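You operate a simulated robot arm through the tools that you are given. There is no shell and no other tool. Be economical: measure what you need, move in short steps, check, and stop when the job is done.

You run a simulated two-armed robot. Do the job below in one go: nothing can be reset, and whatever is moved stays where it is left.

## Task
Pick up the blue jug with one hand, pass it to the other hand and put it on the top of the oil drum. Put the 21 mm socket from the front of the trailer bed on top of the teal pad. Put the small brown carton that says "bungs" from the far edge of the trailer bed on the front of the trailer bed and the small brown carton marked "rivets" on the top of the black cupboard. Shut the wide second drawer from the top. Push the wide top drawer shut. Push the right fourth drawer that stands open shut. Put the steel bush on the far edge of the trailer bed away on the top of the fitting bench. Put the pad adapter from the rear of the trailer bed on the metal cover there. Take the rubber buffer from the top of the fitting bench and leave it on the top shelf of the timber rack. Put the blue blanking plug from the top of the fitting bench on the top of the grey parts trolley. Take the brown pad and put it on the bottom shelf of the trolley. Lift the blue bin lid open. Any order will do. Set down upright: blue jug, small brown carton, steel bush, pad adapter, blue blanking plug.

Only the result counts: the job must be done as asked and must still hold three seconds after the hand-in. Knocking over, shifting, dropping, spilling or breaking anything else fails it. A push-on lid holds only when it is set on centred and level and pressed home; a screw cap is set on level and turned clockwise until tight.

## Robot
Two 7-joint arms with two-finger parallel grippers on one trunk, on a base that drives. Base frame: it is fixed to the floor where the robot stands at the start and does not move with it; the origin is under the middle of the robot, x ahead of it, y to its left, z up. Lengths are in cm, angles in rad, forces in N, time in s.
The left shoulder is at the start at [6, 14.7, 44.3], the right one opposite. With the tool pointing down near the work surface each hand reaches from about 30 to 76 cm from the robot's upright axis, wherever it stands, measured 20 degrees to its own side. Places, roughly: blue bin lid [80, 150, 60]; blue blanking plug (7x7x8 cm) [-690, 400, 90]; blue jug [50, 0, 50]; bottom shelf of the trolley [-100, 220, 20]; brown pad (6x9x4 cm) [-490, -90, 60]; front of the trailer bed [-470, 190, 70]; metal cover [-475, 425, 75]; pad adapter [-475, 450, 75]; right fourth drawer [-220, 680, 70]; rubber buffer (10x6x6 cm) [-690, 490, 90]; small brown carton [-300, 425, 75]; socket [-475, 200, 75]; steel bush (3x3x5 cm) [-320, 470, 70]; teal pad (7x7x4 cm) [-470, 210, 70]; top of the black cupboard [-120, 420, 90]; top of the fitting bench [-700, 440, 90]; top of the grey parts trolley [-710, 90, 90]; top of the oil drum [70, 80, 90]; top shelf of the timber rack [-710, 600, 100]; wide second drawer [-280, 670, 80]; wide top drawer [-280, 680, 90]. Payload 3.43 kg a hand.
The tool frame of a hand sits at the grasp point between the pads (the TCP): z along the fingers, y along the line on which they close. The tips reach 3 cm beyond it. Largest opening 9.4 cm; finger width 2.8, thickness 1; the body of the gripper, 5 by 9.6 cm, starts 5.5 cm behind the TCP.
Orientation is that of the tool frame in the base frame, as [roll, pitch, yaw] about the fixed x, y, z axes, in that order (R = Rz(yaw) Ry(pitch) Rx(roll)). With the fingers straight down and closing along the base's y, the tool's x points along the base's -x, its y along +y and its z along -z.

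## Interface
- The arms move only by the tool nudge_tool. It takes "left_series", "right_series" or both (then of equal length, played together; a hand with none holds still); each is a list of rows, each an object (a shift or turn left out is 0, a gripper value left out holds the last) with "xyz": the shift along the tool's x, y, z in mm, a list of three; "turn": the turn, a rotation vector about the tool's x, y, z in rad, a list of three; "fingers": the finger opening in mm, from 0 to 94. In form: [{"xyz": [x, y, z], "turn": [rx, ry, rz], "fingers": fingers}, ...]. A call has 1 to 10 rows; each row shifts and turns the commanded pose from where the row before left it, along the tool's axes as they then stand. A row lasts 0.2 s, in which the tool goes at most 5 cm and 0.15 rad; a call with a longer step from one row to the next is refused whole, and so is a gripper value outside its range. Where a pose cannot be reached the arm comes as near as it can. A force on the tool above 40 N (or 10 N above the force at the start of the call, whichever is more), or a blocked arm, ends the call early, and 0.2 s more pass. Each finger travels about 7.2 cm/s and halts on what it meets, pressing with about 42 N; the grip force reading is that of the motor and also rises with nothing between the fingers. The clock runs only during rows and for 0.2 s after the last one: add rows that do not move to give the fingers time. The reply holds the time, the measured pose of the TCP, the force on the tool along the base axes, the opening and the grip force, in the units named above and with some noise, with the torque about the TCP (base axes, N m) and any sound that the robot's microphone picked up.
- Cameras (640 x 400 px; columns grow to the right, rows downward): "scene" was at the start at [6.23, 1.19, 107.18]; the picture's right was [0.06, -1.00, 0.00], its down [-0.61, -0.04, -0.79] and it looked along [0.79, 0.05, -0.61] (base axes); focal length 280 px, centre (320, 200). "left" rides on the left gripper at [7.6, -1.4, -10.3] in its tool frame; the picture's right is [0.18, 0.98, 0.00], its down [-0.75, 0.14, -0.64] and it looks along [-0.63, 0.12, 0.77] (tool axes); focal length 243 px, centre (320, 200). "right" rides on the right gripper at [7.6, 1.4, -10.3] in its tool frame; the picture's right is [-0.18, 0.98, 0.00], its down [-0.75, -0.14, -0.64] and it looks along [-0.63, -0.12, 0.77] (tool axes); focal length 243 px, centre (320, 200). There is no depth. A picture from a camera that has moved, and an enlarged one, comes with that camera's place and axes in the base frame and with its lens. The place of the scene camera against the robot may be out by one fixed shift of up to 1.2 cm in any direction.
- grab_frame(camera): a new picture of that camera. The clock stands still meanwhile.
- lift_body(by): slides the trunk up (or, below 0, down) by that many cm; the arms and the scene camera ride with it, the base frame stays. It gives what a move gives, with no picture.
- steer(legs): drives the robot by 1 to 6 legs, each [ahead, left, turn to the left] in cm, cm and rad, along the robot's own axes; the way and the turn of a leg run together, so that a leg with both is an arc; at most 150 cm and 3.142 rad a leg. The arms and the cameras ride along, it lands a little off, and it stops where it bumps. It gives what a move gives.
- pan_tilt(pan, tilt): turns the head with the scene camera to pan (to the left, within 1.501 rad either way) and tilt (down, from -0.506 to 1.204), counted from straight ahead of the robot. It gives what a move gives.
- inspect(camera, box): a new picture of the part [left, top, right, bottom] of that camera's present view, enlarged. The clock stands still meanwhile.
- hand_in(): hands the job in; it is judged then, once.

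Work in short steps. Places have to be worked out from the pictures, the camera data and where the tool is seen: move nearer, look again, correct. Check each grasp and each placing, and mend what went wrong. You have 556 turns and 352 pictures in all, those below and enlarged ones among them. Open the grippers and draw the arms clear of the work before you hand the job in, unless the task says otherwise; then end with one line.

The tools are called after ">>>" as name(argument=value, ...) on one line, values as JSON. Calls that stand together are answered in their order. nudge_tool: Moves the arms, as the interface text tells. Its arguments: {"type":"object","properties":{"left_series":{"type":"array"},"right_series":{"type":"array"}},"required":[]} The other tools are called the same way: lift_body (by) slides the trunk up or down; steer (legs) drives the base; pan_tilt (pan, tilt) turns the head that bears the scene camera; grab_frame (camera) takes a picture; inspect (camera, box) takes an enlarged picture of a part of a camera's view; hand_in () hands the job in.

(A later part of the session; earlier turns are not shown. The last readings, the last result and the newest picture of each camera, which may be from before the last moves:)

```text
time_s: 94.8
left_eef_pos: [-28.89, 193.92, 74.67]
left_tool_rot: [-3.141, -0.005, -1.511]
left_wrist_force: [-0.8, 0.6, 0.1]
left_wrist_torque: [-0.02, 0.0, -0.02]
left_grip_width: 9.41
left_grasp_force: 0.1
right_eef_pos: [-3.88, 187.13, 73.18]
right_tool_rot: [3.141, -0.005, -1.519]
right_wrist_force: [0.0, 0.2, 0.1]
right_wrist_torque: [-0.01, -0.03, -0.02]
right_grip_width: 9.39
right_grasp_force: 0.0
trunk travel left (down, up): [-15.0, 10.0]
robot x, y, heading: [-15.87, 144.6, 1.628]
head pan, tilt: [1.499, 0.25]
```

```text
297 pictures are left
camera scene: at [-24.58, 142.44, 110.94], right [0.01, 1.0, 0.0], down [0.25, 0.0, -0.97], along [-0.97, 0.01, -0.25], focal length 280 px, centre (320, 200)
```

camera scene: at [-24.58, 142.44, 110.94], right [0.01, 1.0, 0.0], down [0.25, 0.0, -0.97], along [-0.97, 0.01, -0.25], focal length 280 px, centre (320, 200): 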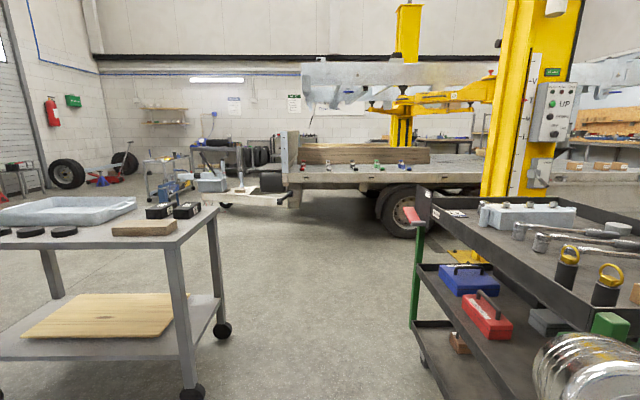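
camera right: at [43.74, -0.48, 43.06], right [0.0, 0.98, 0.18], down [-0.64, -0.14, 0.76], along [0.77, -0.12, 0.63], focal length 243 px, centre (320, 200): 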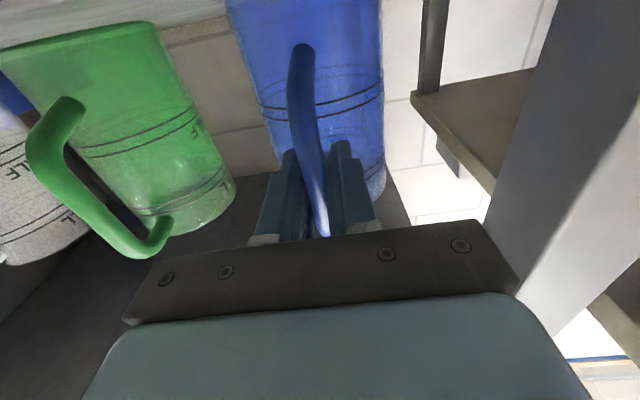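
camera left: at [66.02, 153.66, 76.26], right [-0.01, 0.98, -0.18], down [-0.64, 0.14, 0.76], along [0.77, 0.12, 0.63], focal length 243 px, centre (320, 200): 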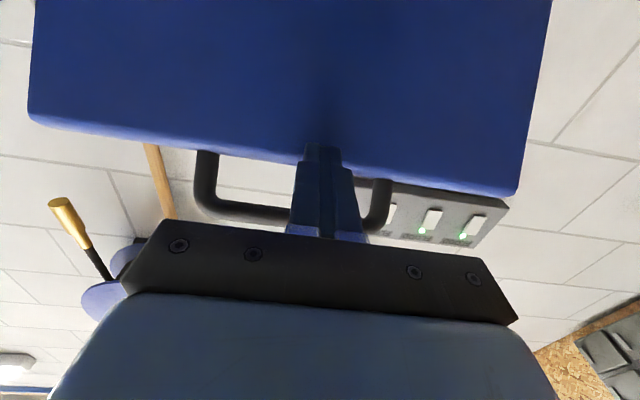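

The trolley corner is near; I back 25 cm first, then turn to face −x and look down the passage.

>>> steer(legs=[[-25, 0, 0], [0, 0, 1.51]])

>>> pan_tilt(pan=0.5, tilt=0.3)

>>> grab_frame(camera="scene")

>>> pan_tilt(pan=-0.3, tilt=0.3)

>>> grab_frame(camera="scene")

```text
time_s: 100.3
left_eef_pos: [-64.49, 110.55, 74.57]
left_tool_rot: [3.141, -0.006, -0.024]
left_wrist_force: [0.2, 0.6, 0.2]
left_wrist_torque: [0.01, 0.0, 0.0]
left_grip_width: 9.39
left_grasp_force: 0.1
right_eef_pos: [-55.81, 134.82, 73.06]
right_tool_rot: [3.141, -0.004, -0.028]
right_wrist_force: [0.2, 0.0, -0.2]
right_wrist_torque: [0.03, 0.03, -0.02]
right_grip_width: 9.4
right_grasp_force: 0.0
trunk travel left (down, up): [-15.0, 10.0]
robot x, y, heading: [-14.55, 119.4, 3.122]
head pan, tilt: [1.499, 0.25]
```

```text
time_s: 101.6
left_eef_pos: [-64.52, 110.63, 74.56]
left_tool_rot: [3.141, -0.006, -0.023]
left_wrist_force: [-0.1, -0.5, 0.6]
left_wrist_torque: [-0.01, 0.01, 0.0]
left_grip_width: 9.42
left_grasp_force: 0.0
right_eef_pos: [-55.72, 134.98, 73.14]
right_tool_rot: [3.141, -0.005, -0.031]
right_wrist_force: [0.4, -0.1, 0.1]
right_wrist_torque: [0.0, 0.04, 0.01]
right_grip_width: 9.38
right_grasp_force: 0.1
trunk travel left (down, up): [-15.0, 10.0]
robot x, y, heading: [-14.48, 119.3, 3.118]
head pan, tilt: [0.499, 0.3]
```

```text
296 pictures are left
camera scene: at [-19.17, 115.66, 110.47], right [-0.46, 0.89, 0.0], down [0.26, 0.14, -0.96], along [-0.85, -0.44, -0.3], focal length 280 px, centre (320, 200)
```

scene: 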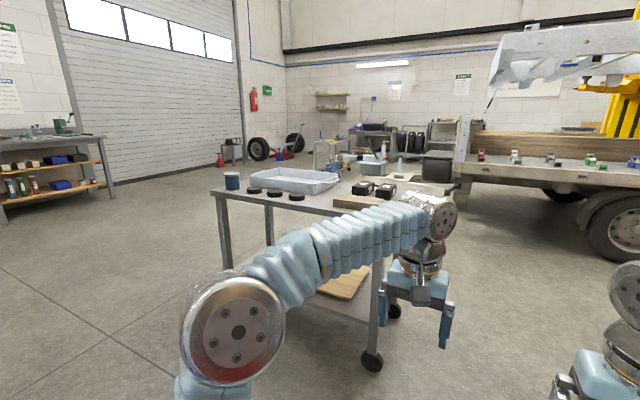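

```text
time_s: 102.7
left_eef_pos: [-64.54, 110.71, 74.68]
left_tool_rot: [3.141, -0.005, -0.022]
left_wrist_force: [-0.4, -0.1, 0.2]
left_wrist_torque: [-0.01, 0.0, 0.0]
left_grip_width: 9.42
left_grasp_force: 0.0
right_eef_pos: [-55.77, 135.03, 73.21]
right_tool_rot: [-3.141, -0.004, -0.029]
right_wrist_force: [0.0, -0.4, 0.3]
right_wrist_torque: [-0.01, 0.02, -0.02]
right_grip_width: 9.38
right_grasp_force: 0.2
trunk travel left (down, up): [-15.0, 10.0]
robot x, y, heading: [-14.24, 119.38, 3.117]
head pan, tilt: [-0.3, 0.3]
```

```text
295 pictures are left
camera scene: at [-19.73, 122.91, 110.47], right [0.32, 0.95, 0.0], down [0.28, -0.09, -0.96], along [-0.91, 0.3, -0.3], focal length 280 px, centre (320, 200)
```

scene: 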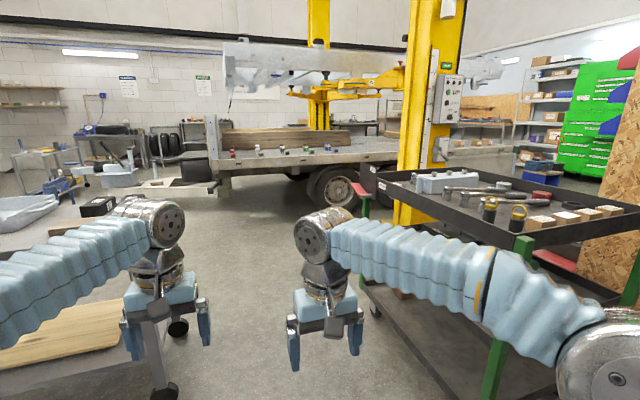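

The passage between trolleys is narrow, but the other way round the grey table (y<0) is open floor. I strafe toward −y and look ahead.

>>> steer(legs=[[0, 150, 0.02], [0, 30, 0]])

>>> pan_tilt(pan=0, tilt=0.25)

>>> grab_frame(camera="scene")

```text
time_s: 111.8
left_eef_pos: [-65.48, -71.66, 74.64]
left_tool_rot: [3.141, -0.004, 0.006]
left_wrist_force: [0.0, 0.0, -0.8]
left_wrist_torque: [-0.01, 0.01, 0.02]
left_grip_width: 9.41
left_grasp_force: 0.0
right_eef_pos: [-57.46, -46.92, 73.18]
right_tool_rot: [-3.141, -0.004, -0.001]
right_wrist_force: [0.0, -0.5, 0.1]
right_wrist_torque: [-0.01, -0.02, -0.02]
right_grip_width: 9.41
right_grasp_force: 0.1
trunk travel left (down, up): [-15.0, 10.0]
robot x, y, heading: [-15.63, -61.43, -3.137]
head pan, tilt: [-0.3, 0.3]
```

```text
time_s: 112.6
left_eef_pos: [-65.39, -71.57, 74.62]
left_tool_rot: [3.141, -0.005, 0.007]
left_wrist_force: [0.2, 0.1, -0.3]
left_wrist_torque: [0.0, 0.0, -0.01]
left_grip_width: 9.41
left_grasp_force: 0.1
right_eef_pos: [-57.61, -46.9, 73.06]
right_tool_rot: [3.141, -0.005, -0.001]
right_wrist_force: [0.6, 0.3, -0.2]
right_wrist_torque: [0.03, 0.01, -0.01]
right_grip_width: 9.43
right_grasp_force: 0.1
trunk travel left (down, up): [-15.0, 10.0]
robot x, y, heading: [-15.61, -61.69, -3.133]
head pan, tilt: [0.0, 0.25]
```

```text
294 pictures are left
camera scene: at [-21.37, -60.73, 110.94], right [-0.01, 1.0, 0.0], down [0.25, 0.0, -0.97], along [-0.97, -0.01, -0.25], focal length 280 px, centre (320, 200)
```

scene: 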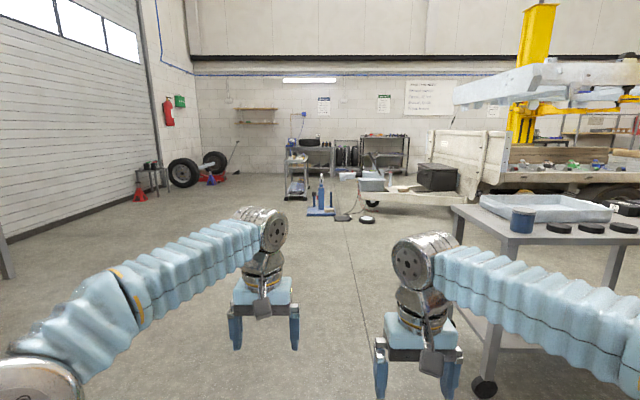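

Floor is open. The trolley with the brown pad is ahead near [-490,-90], a floor jack near [-380,-62]. I go left to y≈-118 and ahead to x≈-300.

>>> steer(legs=[[0, 56, 0], [150, 0, 0], [130, 0, 0]])

>>> pan_tilt(pan=-0.1, tilt=0.4)

>>> grab_frame(camera="scene")

```text
time_s: 128.9
left_eef_pos: [-344.76, -127.14, 74.68]
left_tool_rot: [-3.14, -0.005, 0.028]
left_wrist_force: [-0.5, 0.4, 0.4]
left_wrist_torque: [0.01, 0.01, 0.03]
left_grip_width: 9.38
left_grasp_force: 0.2
right_eef_pos: [-337.38, -102.41, 73.1]
right_tool_rot: [-3.141, -0.007, 0.018]
right_wrist_force: [0.2, -0.1, 0.0]
right_wrist_torque: [0.0, 0.0, -0.02]
right_grip_width: 9.43
right_grasp_force: 0.1
trunk travel left (down, up): [-15.0, 10.0]
robot x, y, heading: [-295.25, -116.23, -3.115]
head pan, tilt: [0.0, 0.25]
```

```text
time_s: 129.6
left_eef_pos: [-344.81, -127.15, 74.55]
left_tool_rot: [3.142, -0.004, 0.026]
left_wrist_force: [0.5, -0.5, -0.1]
left_wrist_torque: [-0.03, 0.01, 0.02]
left_grip_width: 9.38
left_grasp_force: 0.0
right_eef_pos: [-337.38, -102.49, 73.16]
right_tool_rot: [3.141, -0.003, 0.02]
right_wrist_force: [1.2, -0.3, -0.3]
right_wrist_torque: [0.01, 0.04, 0.02]
right_grip_width: 9.38
right_grasp_force: 0.0
trunk travel left (down, up): [-15.0, 10.0]
robot x, y, heading: [-295.16, -116.0, -3.114]
head pan, tilt: [-0.099, 0.4]
```

```text
293 pictures are left
camera scene: at [-300.92, -114.59, 109.55], right [0.07, 1.0, 0.0], down [0.39, -0.03, -0.92], along [-0.92, 0.07, -0.39], focal length 280 px, centre (320, 200)
```

scene: 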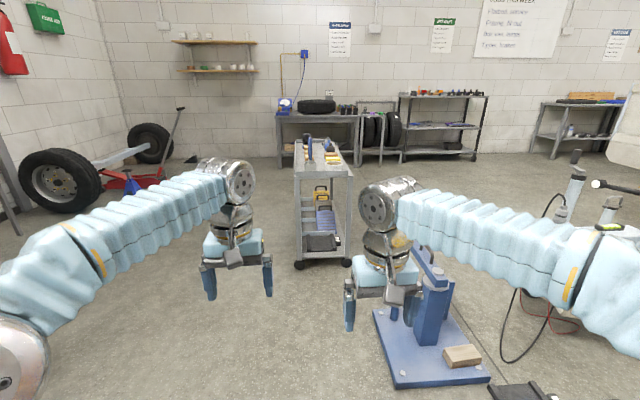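

>>> inspect(camera="scene", box=[270, 110, 380, 280])

```text
2.35 times, centred on (325, 195) of scene
camera zoom: at [-300.92, -114.59, 109.55], right [0.07, 1.0, 0.0], down [0.39, -0.03, -0.92], along [-0.92, 0.07, -0.39], focal length 659 px, centre (308, 212)
```

zoom: 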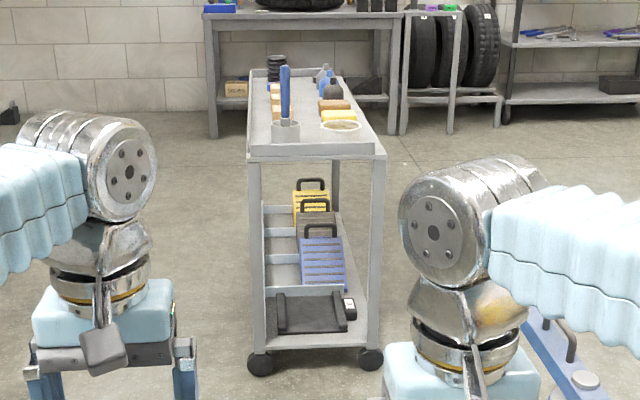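

The brown pad is on the small trolley at about [-496,-91]. I'll approach it from the −y side: go round, face +y and look.

>>> steer(legs=[[0, 84, -0.02], [150, 0, 0], [48, 0, 0], [0, 0, -1.57]])

>>> pan_tilt(pan=0, tilt=0.6)

>>> grab_frame(camera="scene")

```text
time_s: 147.4
left_eef_pos: [-498.74, -160.21, 74.66]
left_tool_rot: [-3.14, -0.005, -1.558]
left_wrist_force: [0.3, -1.0, 0.5]
left_wrist_torque: [0.02, 0.0, 0.0]
left_grip_width: 9.39
left_grasp_force: 0.0
right_eef_pos: [-474.08, -168.0, 73.19]
right_tool_rot: [-3.142, -0.005, -1.564]
right_wrist_force: [0.8, -0.1, 0.4]
right_wrist_torque: [-0.01, 0.01, -0.02]
right_grip_width: 9.39
right_grasp_force: 0.1
trunk travel left (down, up): [-15.0, 10.0]
robot x, y, heading: [-487.87, -209.93, 1.583]
head pan, tilt: [-0.099, 0.4]
```

```text
time_s: 148.1
left_eef_pos: [-498.65, -160.25, 74.58]
left_tool_rot: [-3.141, -0.005, -1.558]
left_wrist_force: [0.5, 0.2, -0.3]
left_wrist_torque: [-0.01, 0.0, -0.03]
left_grip_width: 9.4
left_grasp_force: 0.1
right_eef_pos: [-474.1, -168.11, 73.07]
right_tool_rot: [-3.14, -0.005, -1.566]
right_wrist_force: [0.2, 0.6, 0.3]
right_wrist_torque: [-0.01, 0.02, 0.04]
right_grip_width: 9.36
right_grasp_force: 0.3
trunk travel left (down, up): [-15.0, 10.0]
robot x, y, heading: [-488.32, -210.19, 1.58]
head pan, tilt: [0.0, 0.6]
```

```text
291 pictures are left
camera scene: at [-487.7, -203.42, 107.72], right [1.0, 0.01, 0.0], down [0.01, -0.56, -0.83], along [-0.01, 0.83, -0.56], focal length 280 px, centre (320, 200)
```

scene: 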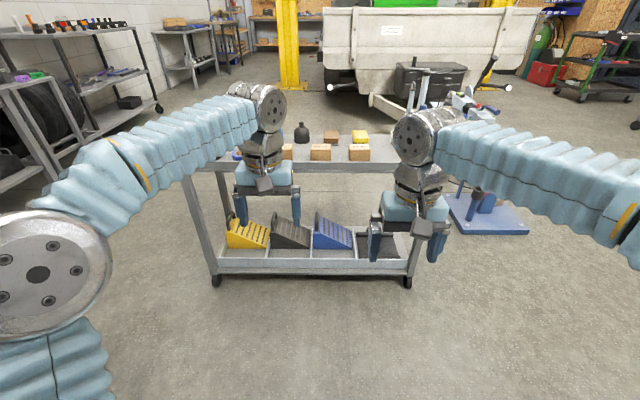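

Drive 35 cm closer and raise the left hand somewhat for a clear view.

>>> steer(legs=[[32, 0, 0]])

>>> inspect(camera="scene", box=[200, 100, 460, 280])

>>> grab_frame(camera="left")

```text
time_s: 150.2
left_eef_pos: [-499.98, -129.02, 74.68]
left_tool_rot: [-3.142, -0.004, -1.546]
left_wrist_force: [-0.2, 0.0, 0.3]
left_wrist_torque: [0.03, -0.02, 0.0]
left_grip_width: 9.38
left_grasp_force: 0.0
right_eef_pos: [-475.34, -136.36, 73.21]
right_tool_rot: [-3.141, -0.005, -1.553]
right_wrist_force: [0.1, -0.1, -0.4]
right_wrist_torque: [0.01, 0.01, 0.0]
right_grip_width: 9.39
right_grasp_force: 0.1
trunk travel left (down, up): [-15.0, 10.0]
robot x, y, heading: [-488.97, -178.43, 1.602]
head pan, tilt: [0.0, 0.6]
```

```text
2.22 times, centred on (330, 190) of scene
camera zoom: at [-488.4, -171.96, 107.72], right [1.0, 0.03, 0.0], down [0.01, -0.56, -0.83], along [-0.02, 0.82, -0.56], focal length 622 px, centre (298, 222)
```

zoom: 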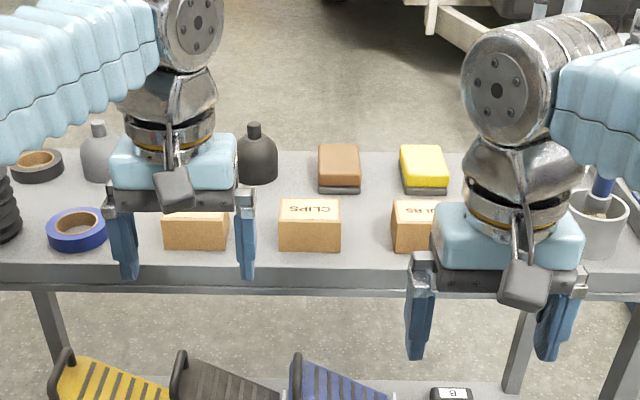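

```text
289 pictures are left
camera left: at [-498.37, -136.37, 84.99], right [-0.98, -0.21, 0.0], down [-0.16, 0.75, 0.64], along [-0.13, 0.62, -0.77], focal length 243 px, centre (320, 200)
```

left: 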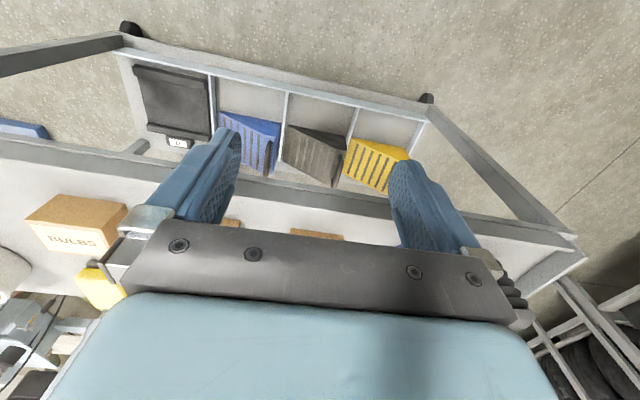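

The brown pad is at about [-484,-91], top z≈64, with a carton before it. I raise both hands, drive 22 cm closer, and tilt the right tool about 45° so it clears the carton (handy for the low shelf later).

>>> nudge_tool(left_series=[{"xyz": [0, 0, -40]}, {"xyz": [0, 0, -30]}, {}], right_series=[{"xyz": [0, 0, -40]}, {"xyz": [0, 0, -30]}, {}])

>>> steer(legs=[[22, 0, -0.03]])

>>> nudge_tool(right_series=[{"xyz": [0, 12, 0], "turn": [0, -0.13, 0]}, {"xyz": [0, 12, 0], "turn": [0, -0.13, 0]}, {"xyz": [0, 12, 0], "turn": [0, -0.13, 0]}, {"xyz": [0, 12, 0], "turn": [0, -0.13, 0]}, {"xyz": [0, 12, 0], "turn": [0, -0.13, 0]}, {"xyz": [0, 12, 0], "turn": [0, -0.13, 0]}, {}])

>>> grab_frame(camera="right")

>>> inspect(camera="scene", box=[200, 100, 460, 280])

```text
time_s: 151.0
left_eef_pos: [-499.84, -128.9, 81.67]
left_tool_rot: [3.14, -0.006, -1.545]
left_wrist_force: [0.2, 0.6, -0.5]
left_wrist_torque: [0.01, 0.04, 0.01]
left_grip_width: 9.39
left_grasp_force: 0.0
right_eef_pos: [-475.11, -136.31, 80.07]
right_tool_rot: [-3.141, -0.006, -1.552]
right_wrist_force: [-0.4, -0.1, -0.4]
right_wrist_torque: [0.0, 0.02, 0.03]
right_grip_width: 9.39
right_grasp_force: 0.1
trunk travel left (down, up): [-15.0, 10.0]
robot x, y, heading: [-489.23, -178.55, 1.596]
head pan, tilt: [0.0, 0.6]
```

```text
time_s: 152.7
left_eef_pos: [-498.14, -105.79, 81.68]
left_tool_rot: [-3.141, -0.006, -1.58]
left_wrist_force: [-0.2, 0.2, 0.1]
left_wrist_torque: [0.02, 0.01, 0.01]
left_grip_width: 9.39
left_grasp_force: 0.0
right_eef_pos: [-473.68, -114.25, 80.05]
right_tool_rot: [-3.141, -0.005, -1.588]
right_wrist_force: [0.8, 0.1, -0.1]
right_wrist_torque: [0.0, 0.03, -0.03]
right_grip_width: 9.39
right_grasp_force: 0.1
trunk travel left (down, up): [-15.0, 10.0]
robot x, y, heading: [-489.03, -155.92, 1.559]
head pan, tilt: [0.0, 0.6]
```

```text
time_s: 154.3
left_eef_pos: [-498.24, -105.89, 81.81]
left_tool_rot: [3.141, -0.004, -1.581]
left_wrist_force: [-0.5, -0.3, 0.2]
left_wrist_torque: [0.03, 0.0, -0.01]
left_grip_width: 9.39
left_grasp_force: 0.1
right_eef_pos: [-480.83, -114.16, 80.07]
right_tool_rot: [-3.141, 0.777, -1.587]
right_wrist_force: [0.0, -0.3, 0.7]
right_wrist_torque: [-0.02, 0.01, 0.01]
right_grip_width: 9.39
right_grasp_force: 0.1
trunk travel left (down, up): [-15.0, 10.0]
robot x, y, heading: [-489.05, -155.84, 1.561]
head pan, tilt: [0.0, 0.6]
```

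```text
288 pictures are left
camera right: at [-482.53, -126.7, 82.09], right [-0.98, 0.15, 0.13], down [0.14, 0.09, 0.99], along [0.14, 0.99, -0.11], focal length 243 px, centre (320, 200)
```

right: 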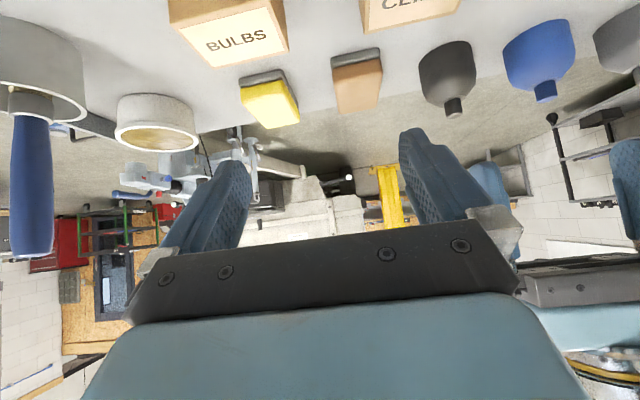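

```text
2.22 times, centred on (330, 190) of scene
camera zoom: at [-488.37, -149.31, 107.72], right [1.0, -0.01, 0.0], down [-0.01, -0.56, -0.82], along [0.01, 0.82, -0.57], focal length 622 px, centre (298, 222)
```

zoom: 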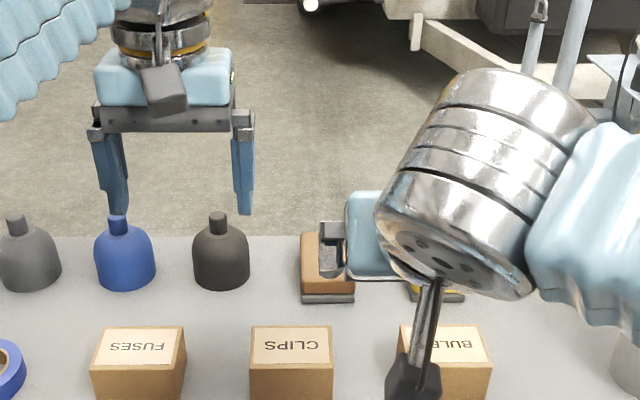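

Pad triangulated at about [-485,-94.5], top ≈63. I shift left 4.2 cm, up 2 cm, then slide down along the 45° line most of the way and check.

>>> nudge_tool(right_series=[{"xyz": [-14, 21, -14]}, {"xyz": [0, 21, 0]}, {"xyz": [0, 0, 40]}, {"xyz": [0, 0, 40]}, {"xyz": [0, 0, 40]}, {"xyz": [0, 0, 40]}, {}])

>>> grab_frame(camera="right")

>>> inspect(camera="scene", box=[200, 100, 460, 280])

```text
time_s: 155.9
left_eef_pos: [-498.2, -105.87, 81.79]
left_tool_rot: [-3.141, -0.006, -1.582]
left_wrist_force: [-0.3, -0.3, 0.3]
left_wrist_torque: [0.0, -0.01, 0.0]
left_grip_width: 9.4
left_grasp_force: 0.0
right_eef_pos: [-484.7, -102.72, 70.7]
right_tool_rot: [-3.142, 0.776, -1.588]
right_wrist_force: [-0.3, 0.3, -0.5]
right_wrist_torque: [0.0, -0.03, 0.02]
right_grip_width: 9.41
right_grasp_force: 0.1
trunk travel left (down, up): [-15.0, 10.0]
robot x, y, heading: [-488.78, -155.84, 1.561]
head pan, tilt: [0.0, 0.6]
```

```text
286 pictures are left
camera right: at [-486.25, -115.37, 72.65], right [-0.98, 0.15, 0.13], down [0.14, 0.09, 0.99], along [0.14, 0.98, -0.11], focal length 243 px, centre (320, 200)
```

right: 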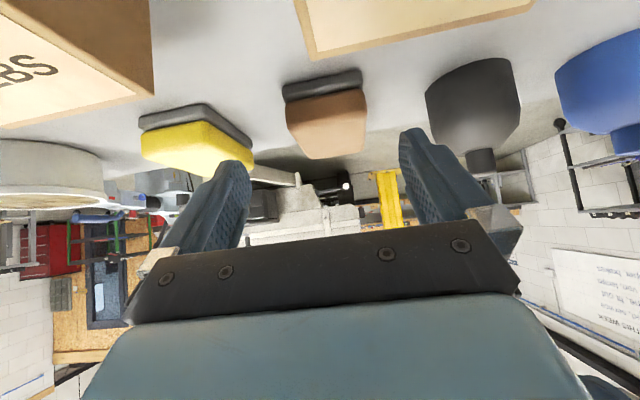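

```text
2.22 times, centred on (330, 190) of scene
camera zoom: at [-488.37, -149.3, 107.72], right [1.0, -0.01, 0.0], down [-0.01, -0.57, -0.82], along [0.01, 0.82, -0.57], focal length 622 px, centre (298, 222)
```

zoom: 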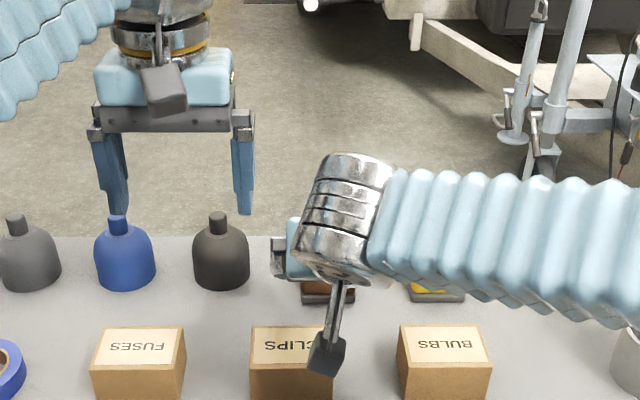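

The pad spans y≈-95…-85. Move to TCP [-485,-91,63].

>>> nudge_tool(right_series=[{"xyz": [-14, 0, 35]}, {"xyz": [-14, 0, 35]}, {"xyz": [0, 0, 35]}, {"xyz": [0, 0, 30]}, {}])

>>> grab_frame(camera="right")

```text
time_s: 156.8
left_eef_pos: [-498.25, -105.99, 81.63]
left_tool_rot: [3.141, -0.005, -1.582]
left_wrist_force: [-0.2, 0.6, 0.2]
left_wrist_torque: [0.02, 0.01, -0.01]
left_grip_width: 9.4
left_grasp_force: 0.0
right_eef_pos: [-484.85, -93.53, 66.16]
right_tool_rot: [3.128, 0.789, -1.599]
right_wrist_force: [0.2, -2.6, 13.6]
right_wrist_torque: [-1.84, 0.16, 0.11]
right_grip_width: 9.39
right_grasp_force: 0.1
trunk travel left (down, up): [-15.0, 10.0]
robot x, y, heading: [-489.3, -156.06, 1.562]
head pan, tilt: [0.0, 0.6]
stopped in row 4 (right hand): the force on the tool passed its limit at 55 N (the readings are from after the stop); the commanded pose is now the measured one
```

```text
284 pictures are left
camera right: at [-486.48, -106.12, 68.0], right [-0.98, 0.15, 0.14], down [0.15, 0.07, 0.99], along [0.13, 0.99, -0.09], focal length 243 px, centre (320, 200)
```

right: 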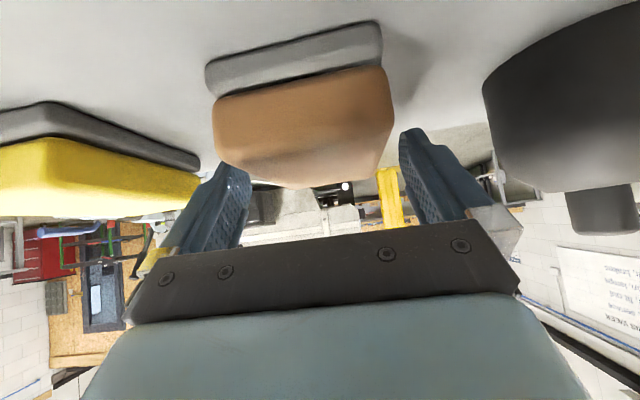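

The underside of the gripper (about 13 cm behind the TCP) touched the carton. I retreat back up the same line and check.

>>> nudge_tool(right_series=[{"xyz": [-15, 0, -15]}, {"xyz": [0, 0, -35]}, {"xyz": [0, 0, -40]}, {"xyz": [0, 0, -40]}, {}])

>>> grab_frame(camera="right")

>>> inspect(camera="scene", box=[200, 100, 460, 280])

```text
time_s: 158.0
left_eef_pos: [-498.21, -105.94, 81.58]
left_tool_rot: [3.14, -0.006, -1.582]
left_wrist_force: [0.6, -0.4, -0.1]
left_wrist_torque: [-0.04, 0.03, -0.02]
left_grip_width: 9.41
left_grasp_force: 0.1
right_eef_pos: [-484.8, -101.27, 75.71]
right_tool_rot: [3.132, 0.786, -1.595]
right_wrist_force: [0.2, 0.6, 0.3]
right_wrist_torque: [0.0, 0.0, 0.01]
right_grip_width: 9.38
right_grasp_force: 0.1
trunk travel left (down, up): [-15.0, 10.0]
robot x, y, heading: [-489.03, -155.94, 1.554]
head pan, tilt: [0.0, 0.6]
```

```text
283 pictures are left
camera right: at [-486.49, -113.91, 77.81], right [-0.98, 0.15, 0.14], down [0.15, 0.08, 0.99], along [0.14, 0.99, -0.1], focal length 243 px, centre (320, 200)
```

right: 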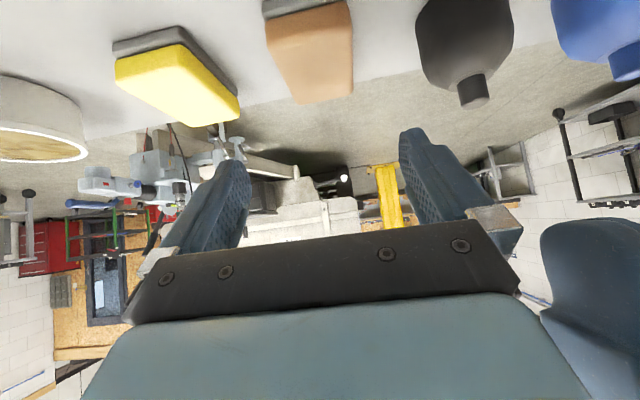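

```text
2.22 times, centred on (330, 190) of scene
camera zoom: at [-488.37, -149.3, 107.72], right [1.0, -0.01, 0.0], down [-0.01, -0.56, -0.83], along [0.01, 0.82, -0.56], focal length 622 px, centre (298, 222)
```

zoom: 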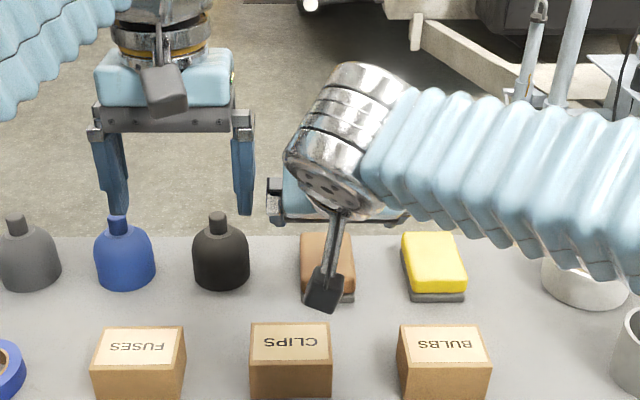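

Carton moved hardly at all. I'll grasp the pad with the tool straight down instead: camera box then stays clear. Straighten the tool above the pad.

>>> nudge_tool(right_series=[{"xyz": [0, 0, -10], "turn": [0, 0.14, 0]}, {"xyz": [-10, 0, 0], "turn": [0, 0.14, 0]}, {"xyz": [-20, 0, 0], "turn": [0, 0.14, 0]}, {"xyz": [-20, 0, 0], "turn": [0, 0.14, 0]}, {"xyz": [-25, 0, 0], "turn": [0, 0.14, 0]}, {"xyz": [-25, 0, 0], "turn": [0, 0.086, 0]}, {}])

>>> grab_frame(camera="right")

```text
time_s: 159.6
left_eef_pos: [-498.11, -105.79, 81.77]
left_tool_rot: [-3.14, -0.005, -1.582]
left_wrist_force: [-0.5, 0.3, 0.0]
left_wrist_torque: [0.01, -0.03, 0.02]
left_grip_width: 9.38
left_grasp_force: 0.0
right_eef_pos: [-484.05, -97.06, 77.35]
right_tool_rot: [3.135, 0.055, -1.588]
right_wrist_force: [-0.6, 1.0, -0.9]
right_wrist_torque: [-0.02, -0.01, -0.01]
right_grip_width: 9.4
right_grasp_force: 0.1
right hand out of reach, approached as far as the arm can: row 5, 6
trunk travel left (down, up): [-15.0, 10.0]
robot x, y, heading: [-488.87, -155.96, 1.556]
head pan, tilt: [0.0, 0.6]
```

```text
281 pictures are left
camera right: at [-485.5, -105.23, 87.14], right [-0.98, 0.2, 0.02], down [0.16, 0.72, 0.68], along [0.13, 0.67, -0.73], focal length 243 px, centre (320, 200)
```

right: 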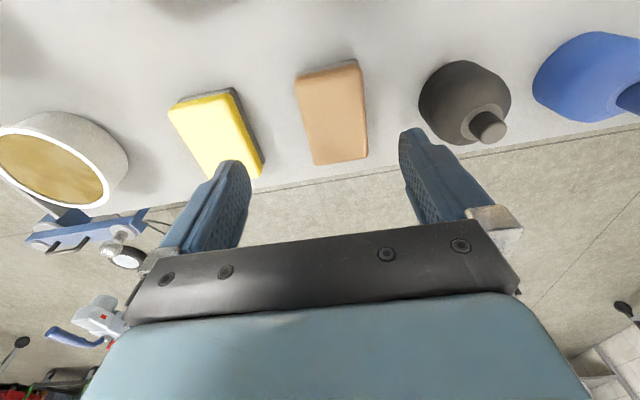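

Pad centre reads about [-485,-93.3]. Lower to z≈69, then shift forward, check.

>>> nudge_tool(right_series=[{"xyz": [0, 9, 40], "turn": [0, 0.055, 0]}, {"xyz": [0, 0, 40]}, {"xyz": [-36, 0, 0]}, {}])

>>> grab_frame(camera="right")

```text
time_s: 160.6
left_eef_pos: [-498.23, -105.92, 81.56]
left_tool_rot: [3.142, -0.006, -1.58]
left_wrist_force: [0.1, -1.3, 0.4]
left_wrist_torque: [-0.04, -0.01, -0.02]
left_grip_width: 9.38
left_grasp_force: 0.0
right_eef_pos: [-485.15, -93.29, 69.2]
right_tool_rot: [3.136, -0.003, -1.588]
right_wrist_force: [0.8, -0.9, -0.6]
right_wrist_torque: [-0.06, -0.02, -0.02]
right_grip_width: 9.38
right_grasp_force: 0.0
trunk travel left (down, up): [-15.0, 10.0]
robot x, y, heading: [-489.05, -155.69, 1.56]
head pan, tilt: [0.0, 0.6]
```

```text
280 pictures are left
camera right: at [-486.64, -100.9, 79.64], right [-0.98, 0.2, 0.01], down [0.16, 0.75, 0.64], along [0.12, 0.63, -0.77], focal length 243 px, centre (320, 200)
```

right: 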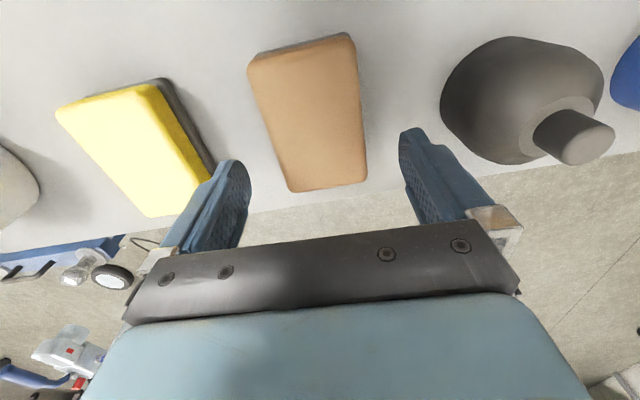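

Pad centre [-485.2,-94.2], top 63.6. Descend to z≈63 and close.

>>> nudge_tool(right_series=[{"xyz": [7, 0, 30]}, {"xyz": [0, 0, 31]}, {}, {"fingers": 0}, {}, {}, {}, {}])

>>> grab_frame(camera="right")

```text
time_s: 161.2
left_eef_pos: [-498.37, -105.9, 81.69]
left_tool_rot: [-3.141, -0.006, -1.579]
left_wrist_force: [0.8, 0.0, 0.5]
left_wrist_torque: [0.07, -0.03, -0.01]
left_grip_width: 9.38
left_grasp_force: 0.1
right_eef_pos: [-485.25, -94.12, 65.14]
right_tool_rot: [3.13, 0.023, -1.591]
right_wrist_force: [-0.5, -8.5, 16.4]
right_wrist_torque: [-0.46, -0.88, -0.51]
right_grip_width: 9.38
right_grasp_force: 0.1
trunk travel left (down, up): [-15.0, 10.0]
robot x, y, heading: [-488.72, -155.63, 1.557]
head pan, tilt: [0.0, 0.6]
stopped in row 3 (right hand): the force on the tool passed its limit at 64 N (the readings are from after the stop); the commanded pose is now the measured one
```

```text
279 pictures are left
camera right: at [-486.65, -101.95, 75.23], right [-0.98, 0.2, 0.02], down [0.16, 0.74, 0.66], along [0.12, 0.65, -0.75], focal length 243 px, centre (320, 200)
```

right: 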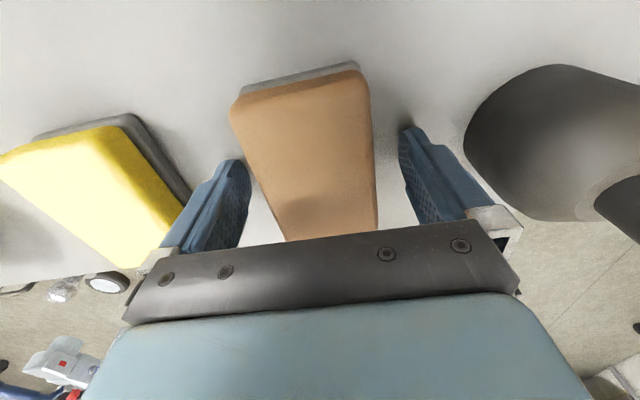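

The tips touched the trolley top (z≈62). Raise 6 mm and close.

>>> nudge_tool(right_series=[{"xyz": [0, 0, -6], "turn": [0, 0.02, 0]}, {"fingers": 0}, {}, {}, {}, {}])

>>> nudge_tool(right_series=[{"xyz": [0, 0, -30]}, {"xyz": [0, 0, -40]}, {"xyz": [0, 0, -40]}, {}])

>>> grab_frame(camera="right")

>>> inspect(camera="scene", box=[180, 100, 480, 300])

```text
time_s: 162.6
left_eef_pos: [-498.16, -105.69, 81.67]
left_tool_rot: [-3.139, -0.006, -1.58]
left_wrist_force: [0.0, -0.1, 0.5]
left_wrist_torque: [0.02, 0.01, 0.03]
left_grip_width: 9.41
left_grasp_force: 0.0
right_eef_pos: [-485.11, -93.94, 65.38]
right_tool_rot: [3.13, -0.001, -1.59]
right_wrist_force: [0.3, 0.4, 0.6]
right_wrist_torque: [0.04, 0.02, 0.0]
right_grip_width: 6.32
right_grasp_force: 41.9
trunk travel left (down, up): [-15.0, 10.0]
robot x, y, heading: [-489.1, -155.99, 1.559]
head pan, tilt: [0.0, 0.6]
```

```text
time_s: 163.6
left_eef_pos: [-498.29, -105.76, 81.72]
left_tool_rot: [3.14, -0.007, -1.58]
left_wrist_force: [0.1, 0.1, 0.0]
left_wrist_torque: [0.01, 0.05, 0.03]
left_grip_width: 9.42
left_grasp_force: 0.1
right_eef_pos: [-484.55, -95.02, 72.95]
right_tool_rot: [3.13, -0.002, -1.588]
right_wrist_force: [0.0, 0.4, -0.5]
right_wrist_torque: [0.01, -0.01, 0.0]
right_grip_width: 6.33
right_grasp_force: 41.8
right hand out of reach, approached as far as the arm can: row 2, 3
trunk travel left (down, up): [-15.0, 10.0]
robot x, y, heading: [-488.8, -155.55, 1.564]
head pan, tilt: [0.0, 0.6]
```

```text
278 pictures are left
camera right: at [-485.99, -102.74, 83.26], right [-0.98, 0.2, 0.01], down [0.16, 0.75, 0.64], along [0.12, 0.63, -0.77], focal length 243 px, centre (320, 200)
```

right: 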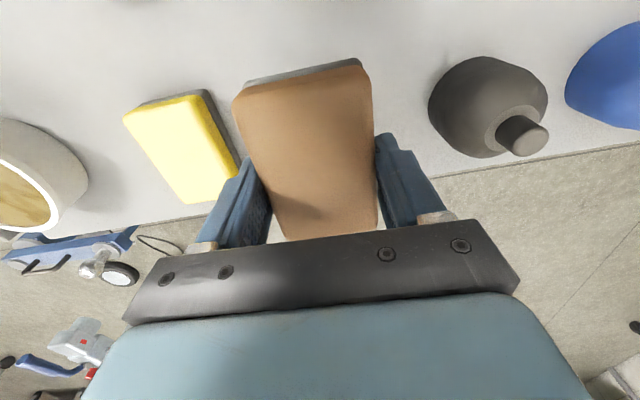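

```text
2.00 times, centred on (330, 200) of scene
camera zoom: at [-488.38, -149.28, 107.72], right [1.0, -0.01, 0.0], down [-0.01, -0.57, -0.82], along [0.01, 0.82, -0.57], focal length 560 px, centre (300, 200)
```

zoom: 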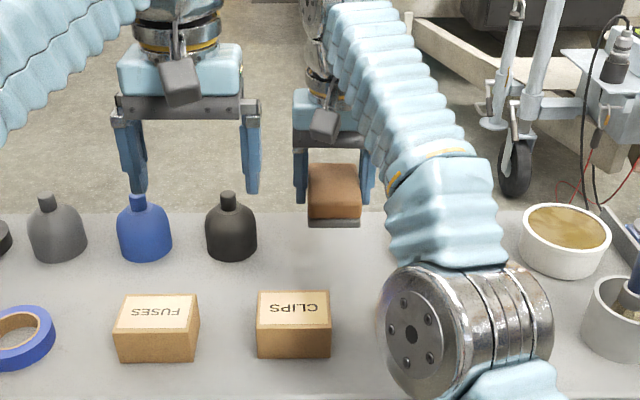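

The pad is held and lifted. Raise the trunk, back away, and return along the open floor toward the trolley near [-100,220].

>>> lift_body(by=8)

>>> steer(legs=[[-48, 0, 0], [0, -150, 0], [0, -150, 0]])

>>> pan_tilt(pan=-0.5, tilt=0.4)

>>> grab_frame(camera="scene")

```text
time_s: 164.8
left_eef_pos: [-498.18, -105.69, 89.65]
left_tool_rot: [3.14, -0.007, -1.58]
left_wrist_force: [0.3, -0.4, -0.4]
left_wrist_torque: [-0.02, 0.01, -0.03]
left_grip_width: 9.4
left_grasp_force: 0.0
right_eef_pos: [-484.42, -95.03, 80.86]
right_tool_rot: [3.13, 0.001, -1.589]
right_wrist_force: [0.1, 0.6, -0.4]
right_wrist_torque: [0.01, 0.02, -0.02]
right_grip_width: 6.32
right_grasp_force: 42.3
trunk travel left (down, up): [-23.0, 2.0]
robot x, y, heading: [-489.17, -155.83, 1.561]
head pan, tilt: [0.0, 0.6]
```

```text
time_s: 181.8
left_eef_pos: [-195.74, -158.0, 89.66]
left_tool_rot: [-3.14, -0.007, -1.58]
left_wrist_force: [0.0, 0.1, -0.1]
left_wrist_torque: [-0.01, -0.01, 0.0]
left_grip_width: 9.38
left_grasp_force: 0.1
right_eef_pos: [-182.11, -147.33, 80.92]
right_tool_rot: [3.129, 0.001, -1.589]
right_wrist_force: [0.2, 0.4, -1.7]
right_wrist_torque: [-0.01, -0.01, 0.0]
right_grip_width: 6.35
right_grasp_force: 41.9
trunk travel left (down, up): [-23.0, 2.0]
robot x, y, heading: [-186.41, -207.99, 1.564]
head pan, tilt: [0.0, 0.6]
```

```text
time_s: 182.7
left_eef_pos: [-195.71, -158.18, 89.6]
left_tool_rot: [3.141, -0.008, -1.579]
left_wrist_force: [0.1, 0.9, -0.2]
left_wrist_torque: [0.01, -0.01, -0.03]
left_grip_width: 9.4
left_grasp_force: 0.0
right_eef_pos: [-182.05, -147.33, 80.88]
right_tool_rot: [3.128, -0.001, -1.591]
right_wrist_force: [0.7, -0.2, -0.4]
right_wrist_torque: [-0.02, -0.02, 0.01]
right_grip_width: 6.35
right_grasp_force: 42.0
trunk travel left (down, up): [-23.0, 2.0]
robot x, y, heading: [-186.57, -208.33, 1.563]
head pan, tilt: [-0.499, 0.4]
```

```text
276 pictures are left
camera scene: at [-181.45, -202.32, 117.54], right [0.87, -0.49, 0.0], down [-0.19, -0.34, -0.92], along [0.45, 0.8, -0.39], focal length 280 px, centre (320, 200)
```

scene: 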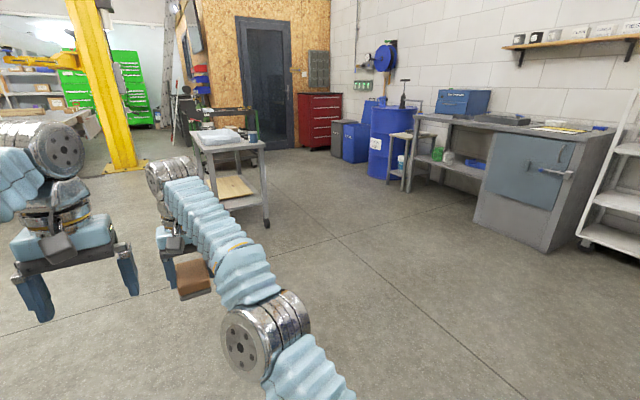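

Clear floor. Drive to about [-36,75].

>>> steer(legs=[[0, -150, 0], [150, 0, 0.005], [130, 0, 0]])

>>> pan_tilt(pan=0.35, tilt=0.6)

>>> grab_frame(camera="scene")

```text
time_s: 203.4
left_eef_pos: [-41.98, 122.87, 89.57]
left_tool_rot: [-3.141, -0.007, -1.587]
left_wrist_force: [0.1, 0.4, -0.7]
left_wrist_torque: [0.02, 0.0, 0.0]
left_grip_width: 9.42
left_grasp_force: 0.0
right_eef_pos: [-28.36, 133.52, 80.95]
right_tool_rot: [3.129, -0.002, -1.596]
right_wrist_force: [0.7, 0.1, -0.4]
right_wrist_torque: [0.02, 0.0, 0.01]
right_grip_width: 6.34
right_grasp_force: 42.1
trunk travel left (down, up): [-23.0, 2.0]
robot x, y, heading: [-33.0, 72.58, 1.55]
head pan, tilt: [-0.499, 0.4]
```

```text
time_s: 204.5
left_eef_pos: [-42.09, 122.82, 89.63]
left_tool_rot: [3.141, -0.008, -1.588]
left_wrist_force: [0.3, 0.4, -0.2]
left_wrist_torque: [-0.02, -0.01, -0.01]
left_grip_width: 9.39
left_grasp_force: 0.1
right_eef_pos: [-28.33, 133.45, 80.93]
right_tool_rot: [3.13, 0.0, -1.596]
right_wrist_force: [-0.1, -0.3, -0.7]
right_wrist_torque: [0.0, 0.01, -0.02]
right_grip_width: 6.35
right_grasp_force: 42.1
trunk travel left (down, up): [-23.0, 2.0]
robot x, y, heading: [-33.2, 72.94, 1.553]
head pan, tilt: [0.351, 0.6]
```

```text
275 pictures are left
camera scene: at [-35.5, 78.81, 115.72], right [0.94, 0.33, 0.0], down [0.18, -0.53, -0.83], along [-0.27, 0.78, -0.56], focal length 280 px, centre (320, 200)
```

scene: 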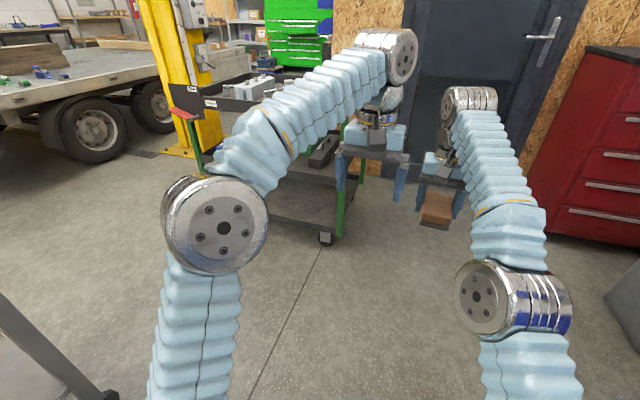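

The trolley stands at x≈-135…-72, y≈192–250. I lower the trunk and bring the right hand with the pad low, tilted about 60° forward.

>>> lift_body(by=-23)

>>> nudge_tool(right_series=[{"xyz": [17, 0, 25], "turn": [0, -0.13, 0]}, {"xyz": [20.1, 0, 22.6], "turn": [0, -0.13, 0]}, {"xyz": [22.9, 0, 19.8], "turn": [0, -0.13, 0]}, {"xyz": [25.2, 0, 16.6], "turn": [0, -0.13, 0]}, {"xyz": [27.2, 0, 13.2], "turn": [0, -0.13, 0]}, {"xyz": [28.7, 0, 9.6], "turn": [0, -0.13, 0]}, {"xyz": [29.7, 0, 5.8], "turn": [0, -0.13, 0]}, {"xyz": [30.2, 0, 1.9], "turn": [0, -0.13, 0]}, {}])

>>> grab_frame(camera="scene")

```text
time_s: 206.9
left_eef_pos: [-41.9, 122.83, 66.67]
left_tool_rot: [-3.141, -0.007, -1.589]
left_wrist_force: [0.2, -0.3, -0.1]
left_wrist_torque: [-0.01, 0.01, -0.01]
left_grip_width: 9.4
left_grasp_force: 0.1
right_eef_pos: [-28.44, 133.45, 57.85]
right_tool_rot: [3.13, 0.001, -1.594]
right_wrist_force: [0.1, -0.1, -0.8]
right_wrist_torque: [0.0, -0.03, -0.02]
right_grip_width: 6.35
right_grasp_force: 42.1
trunk travel left (down, up): [0.0, 25.0]
robot x, y, heading: [-33.16, 72.55, 1.553]
head pan, tilt: [0.351, 0.6]
```

```text
time_s: 208.4
left_eef_pos: [-42.91, 122.93, 66.57]
left_tool_rot: [3.126, -0.012, -1.569]
left_wrist_force: [-24.6, -0.2, 8.9]
left_wrist_torque: [0.12, -0.71, 0.34]
left_grip_width: 8.01
left_grasp_force: 0.1
right_eef_pos: [-37.31, 148.23, 56.76]
right_tool_rot: [3.117, 0.792, -1.625]
right_wrist_force: [0.5, -0.4, -0.2]
right_wrist_torque: [0.02, -0.01, 0.04]
right_grip_width: 6.35
right_grasp_force: 41.7
right hand out of reach, approached as far as the arm can: row 1, 2, 3, 4, 5, 6, 7
trunk travel left (down, up): [0.0, 25.0]
robot x, y, heading: [-33.4, 72.84, 1.555]
head pan, tilt: [0.351, 0.6]
stopped in row 7 (left hand): the force on the tool passed its limit at 57 N (the readings are from after the stop); the commanded pose is now the measured one
```

```text
274 pictures are left
camera scene: at [-35.51, 78.79, 92.72], right [0.94, 0.33, 0.0], down [0.19, -0.53, -0.83], along [-0.27, 0.78, -0.56], focal length 280 px, centre (320, 200)
```

scene: 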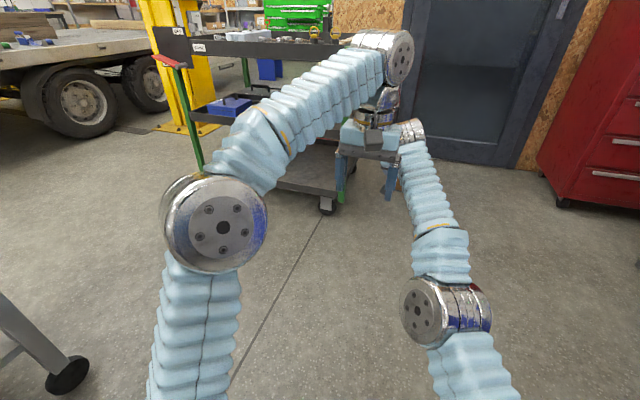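

The right arm slid against the left hand. Move the left hand away to its side and up first.

>>> nudge_tool(left_series=[{"xyz": [0, 30, 0]}, {"xyz": [0, 40, 0]}, {"xyz": [0, 40, -20]}, {"xyz": [0, 20, -30]}, {}])

>>> grab_frame(camera="scene")

>>> grab_frame(camera="right")

```text
time_s: 209.6
left_eef_pos: [-54.1, 122.82, 69.51]
left_tool_rot: [3.127, -0.015, -1.575]
left_wrist_force: [-0.4, 1.0, -0.5]
left_wrist_torque: [0.0, 0.0, -0.01]
left_grip_width: 9.42
left_grasp_force: 0.1
left hand out of reach, approached as far as the arm can: row 4
right_eef_pos: [-37.58, 148.17, 56.75]
right_tool_rot: [3.118, 0.793, -1.622]
right_wrist_force: [0.3, 0.9, -1.1]
right_wrist_torque: [0.01, 0.0, -0.01]
right_grip_width: 6.33
right_grasp_force: 41.5
trunk travel left (down, up): [0.0, 25.0]
robot x, y, heading: [-33.43, 72.67, 1.554]
head pan, tilt: [0.351, 0.6]
```

```text
273 pictures are left
camera scene: at [-35.51, 78.81, 92.72], right [0.94, 0.33, 0.0], down [0.19, -0.53, -0.82], along [-0.27, 0.78, -0.57], focal length 280 px, centre (320, 200)
```

scene: 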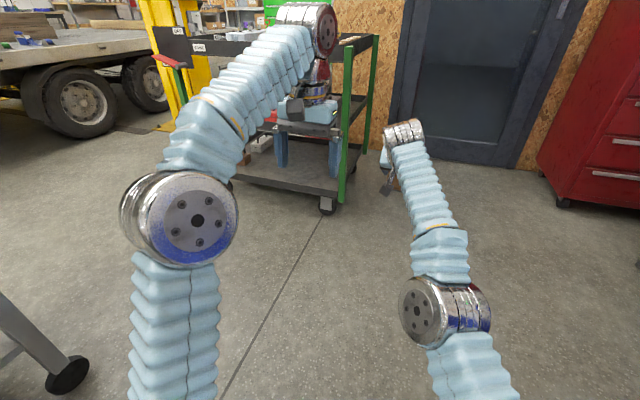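

```text
272 pictures are left
camera right: at [-39.36, 135.51, 58.57], right [-0.98, 0.16, 0.15], down [0.16, 0.07, 0.98], along [0.15, 0.98, -0.09], focal length 243 px, centre (320, 200)
```

right: 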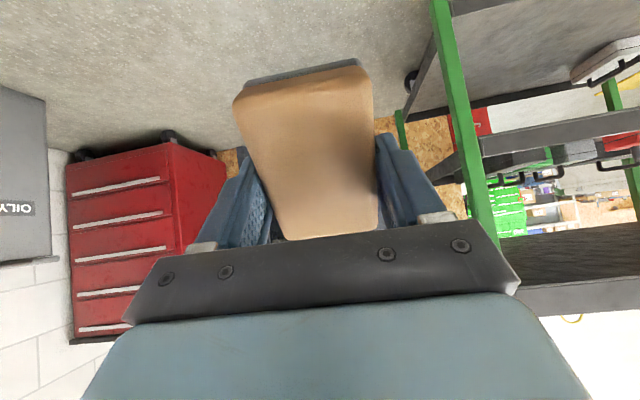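

Pad still held at tilt 0.79. Bring the right hand back, down, and to its own side.

>>> nudge_tool(right_series=[{"xyz": [35.4, -16, 7]}, {"xyz": [35.4, -16, 7]}, {"xyz": [35.4, -16, 7]}, {"xyz": [35.4, -16, 7]}, {"xyz": [35.4, -16, 7]}, {}])

```text
time_s: 211.0
left_eef_pos: [-54.04, 122.8, 69.53]
left_tool_rot: [3.127, -0.016, -1.576]
left_wrist_force: [-0.3, -0.4, 0.1]
left_wrist_torque: [-0.01, 0.02, 0.0]
left_grip_width: 9.39
left_grasp_force: 0.0
right_eef_pos: [-36.05, 152.69, 46.6]
right_tool_rot: [3.117, 0.789, -1.622]
right_wrist_force: [0.3, 0.2, -0.4]
right_wrist_torque: [-0.04, 0.01, 0.02]
right_grip_width: 6.37
right_grasp_force: 42.2
right hand out of reach, approached as far as the arm can: row 1, 2, 3, 4, 5
trunk travel left (down, up): [0.0, 25.0]
robot x, y, heading: [-33.55, 72.81, 1.555]
head pan, tilt: [0.351, 0.6]
```

>>> nudge_tool(right_series=[{"xyz": [0, 0, -30]}, {"xyz": [0, 0, -30]}, {"xyz": [0, 0, -30]}, {}])

>>> grab_frame(camera="scene")

```text
time_s: 212.0
left_eef_pos: [-54.08, 122.89, 69.51]
left_tool_rot: [3.127, -0.015, -1.575]
left_wrist_force: [-0.6, 0.1, 0.0]
left_wrist_torque: [-0.02, -0.01, 0.04]
left_grip_width: 9.41
left_grasp_force: 0.0
right_eef_pos: [-37.6, 149.22, 54.48]
right_tool_rot: [3.118, 0.791, -1.622]
right_wrist_force: [0.4, 0.6, -1.2]
right_wrist_torque: [0.03, 0.02, -0.02]
right_grip_width: 6.34
right_grasp_force: 41.7
right hand out of reach, approached as far as the arm can: row 1, 2, 3
trunk travel left (down, up): [0.0, 25.0]
robot x, y, heading: [-33.68, 72.69, 1.556]
head pan, tilt: [0.351, 0.6]
```

```text
271 pictures are left
camera scene: at [-35.51, 78.81, 92.72], right [0.94, 0.33, 0.0], down [0.19, -0.53, -0.82], along [-0.27, 0.78, -0.57], focal length 280 px, centre (320, 200)
```

scene: 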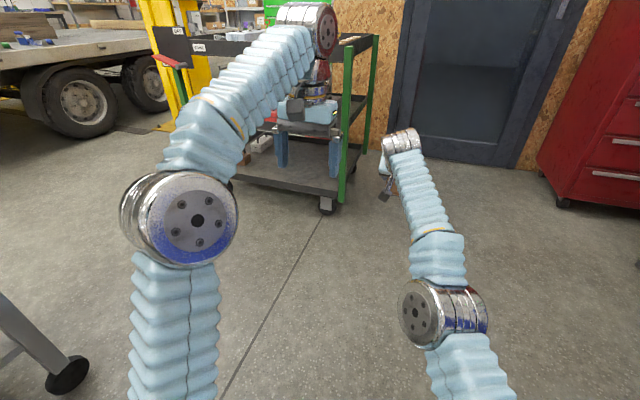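

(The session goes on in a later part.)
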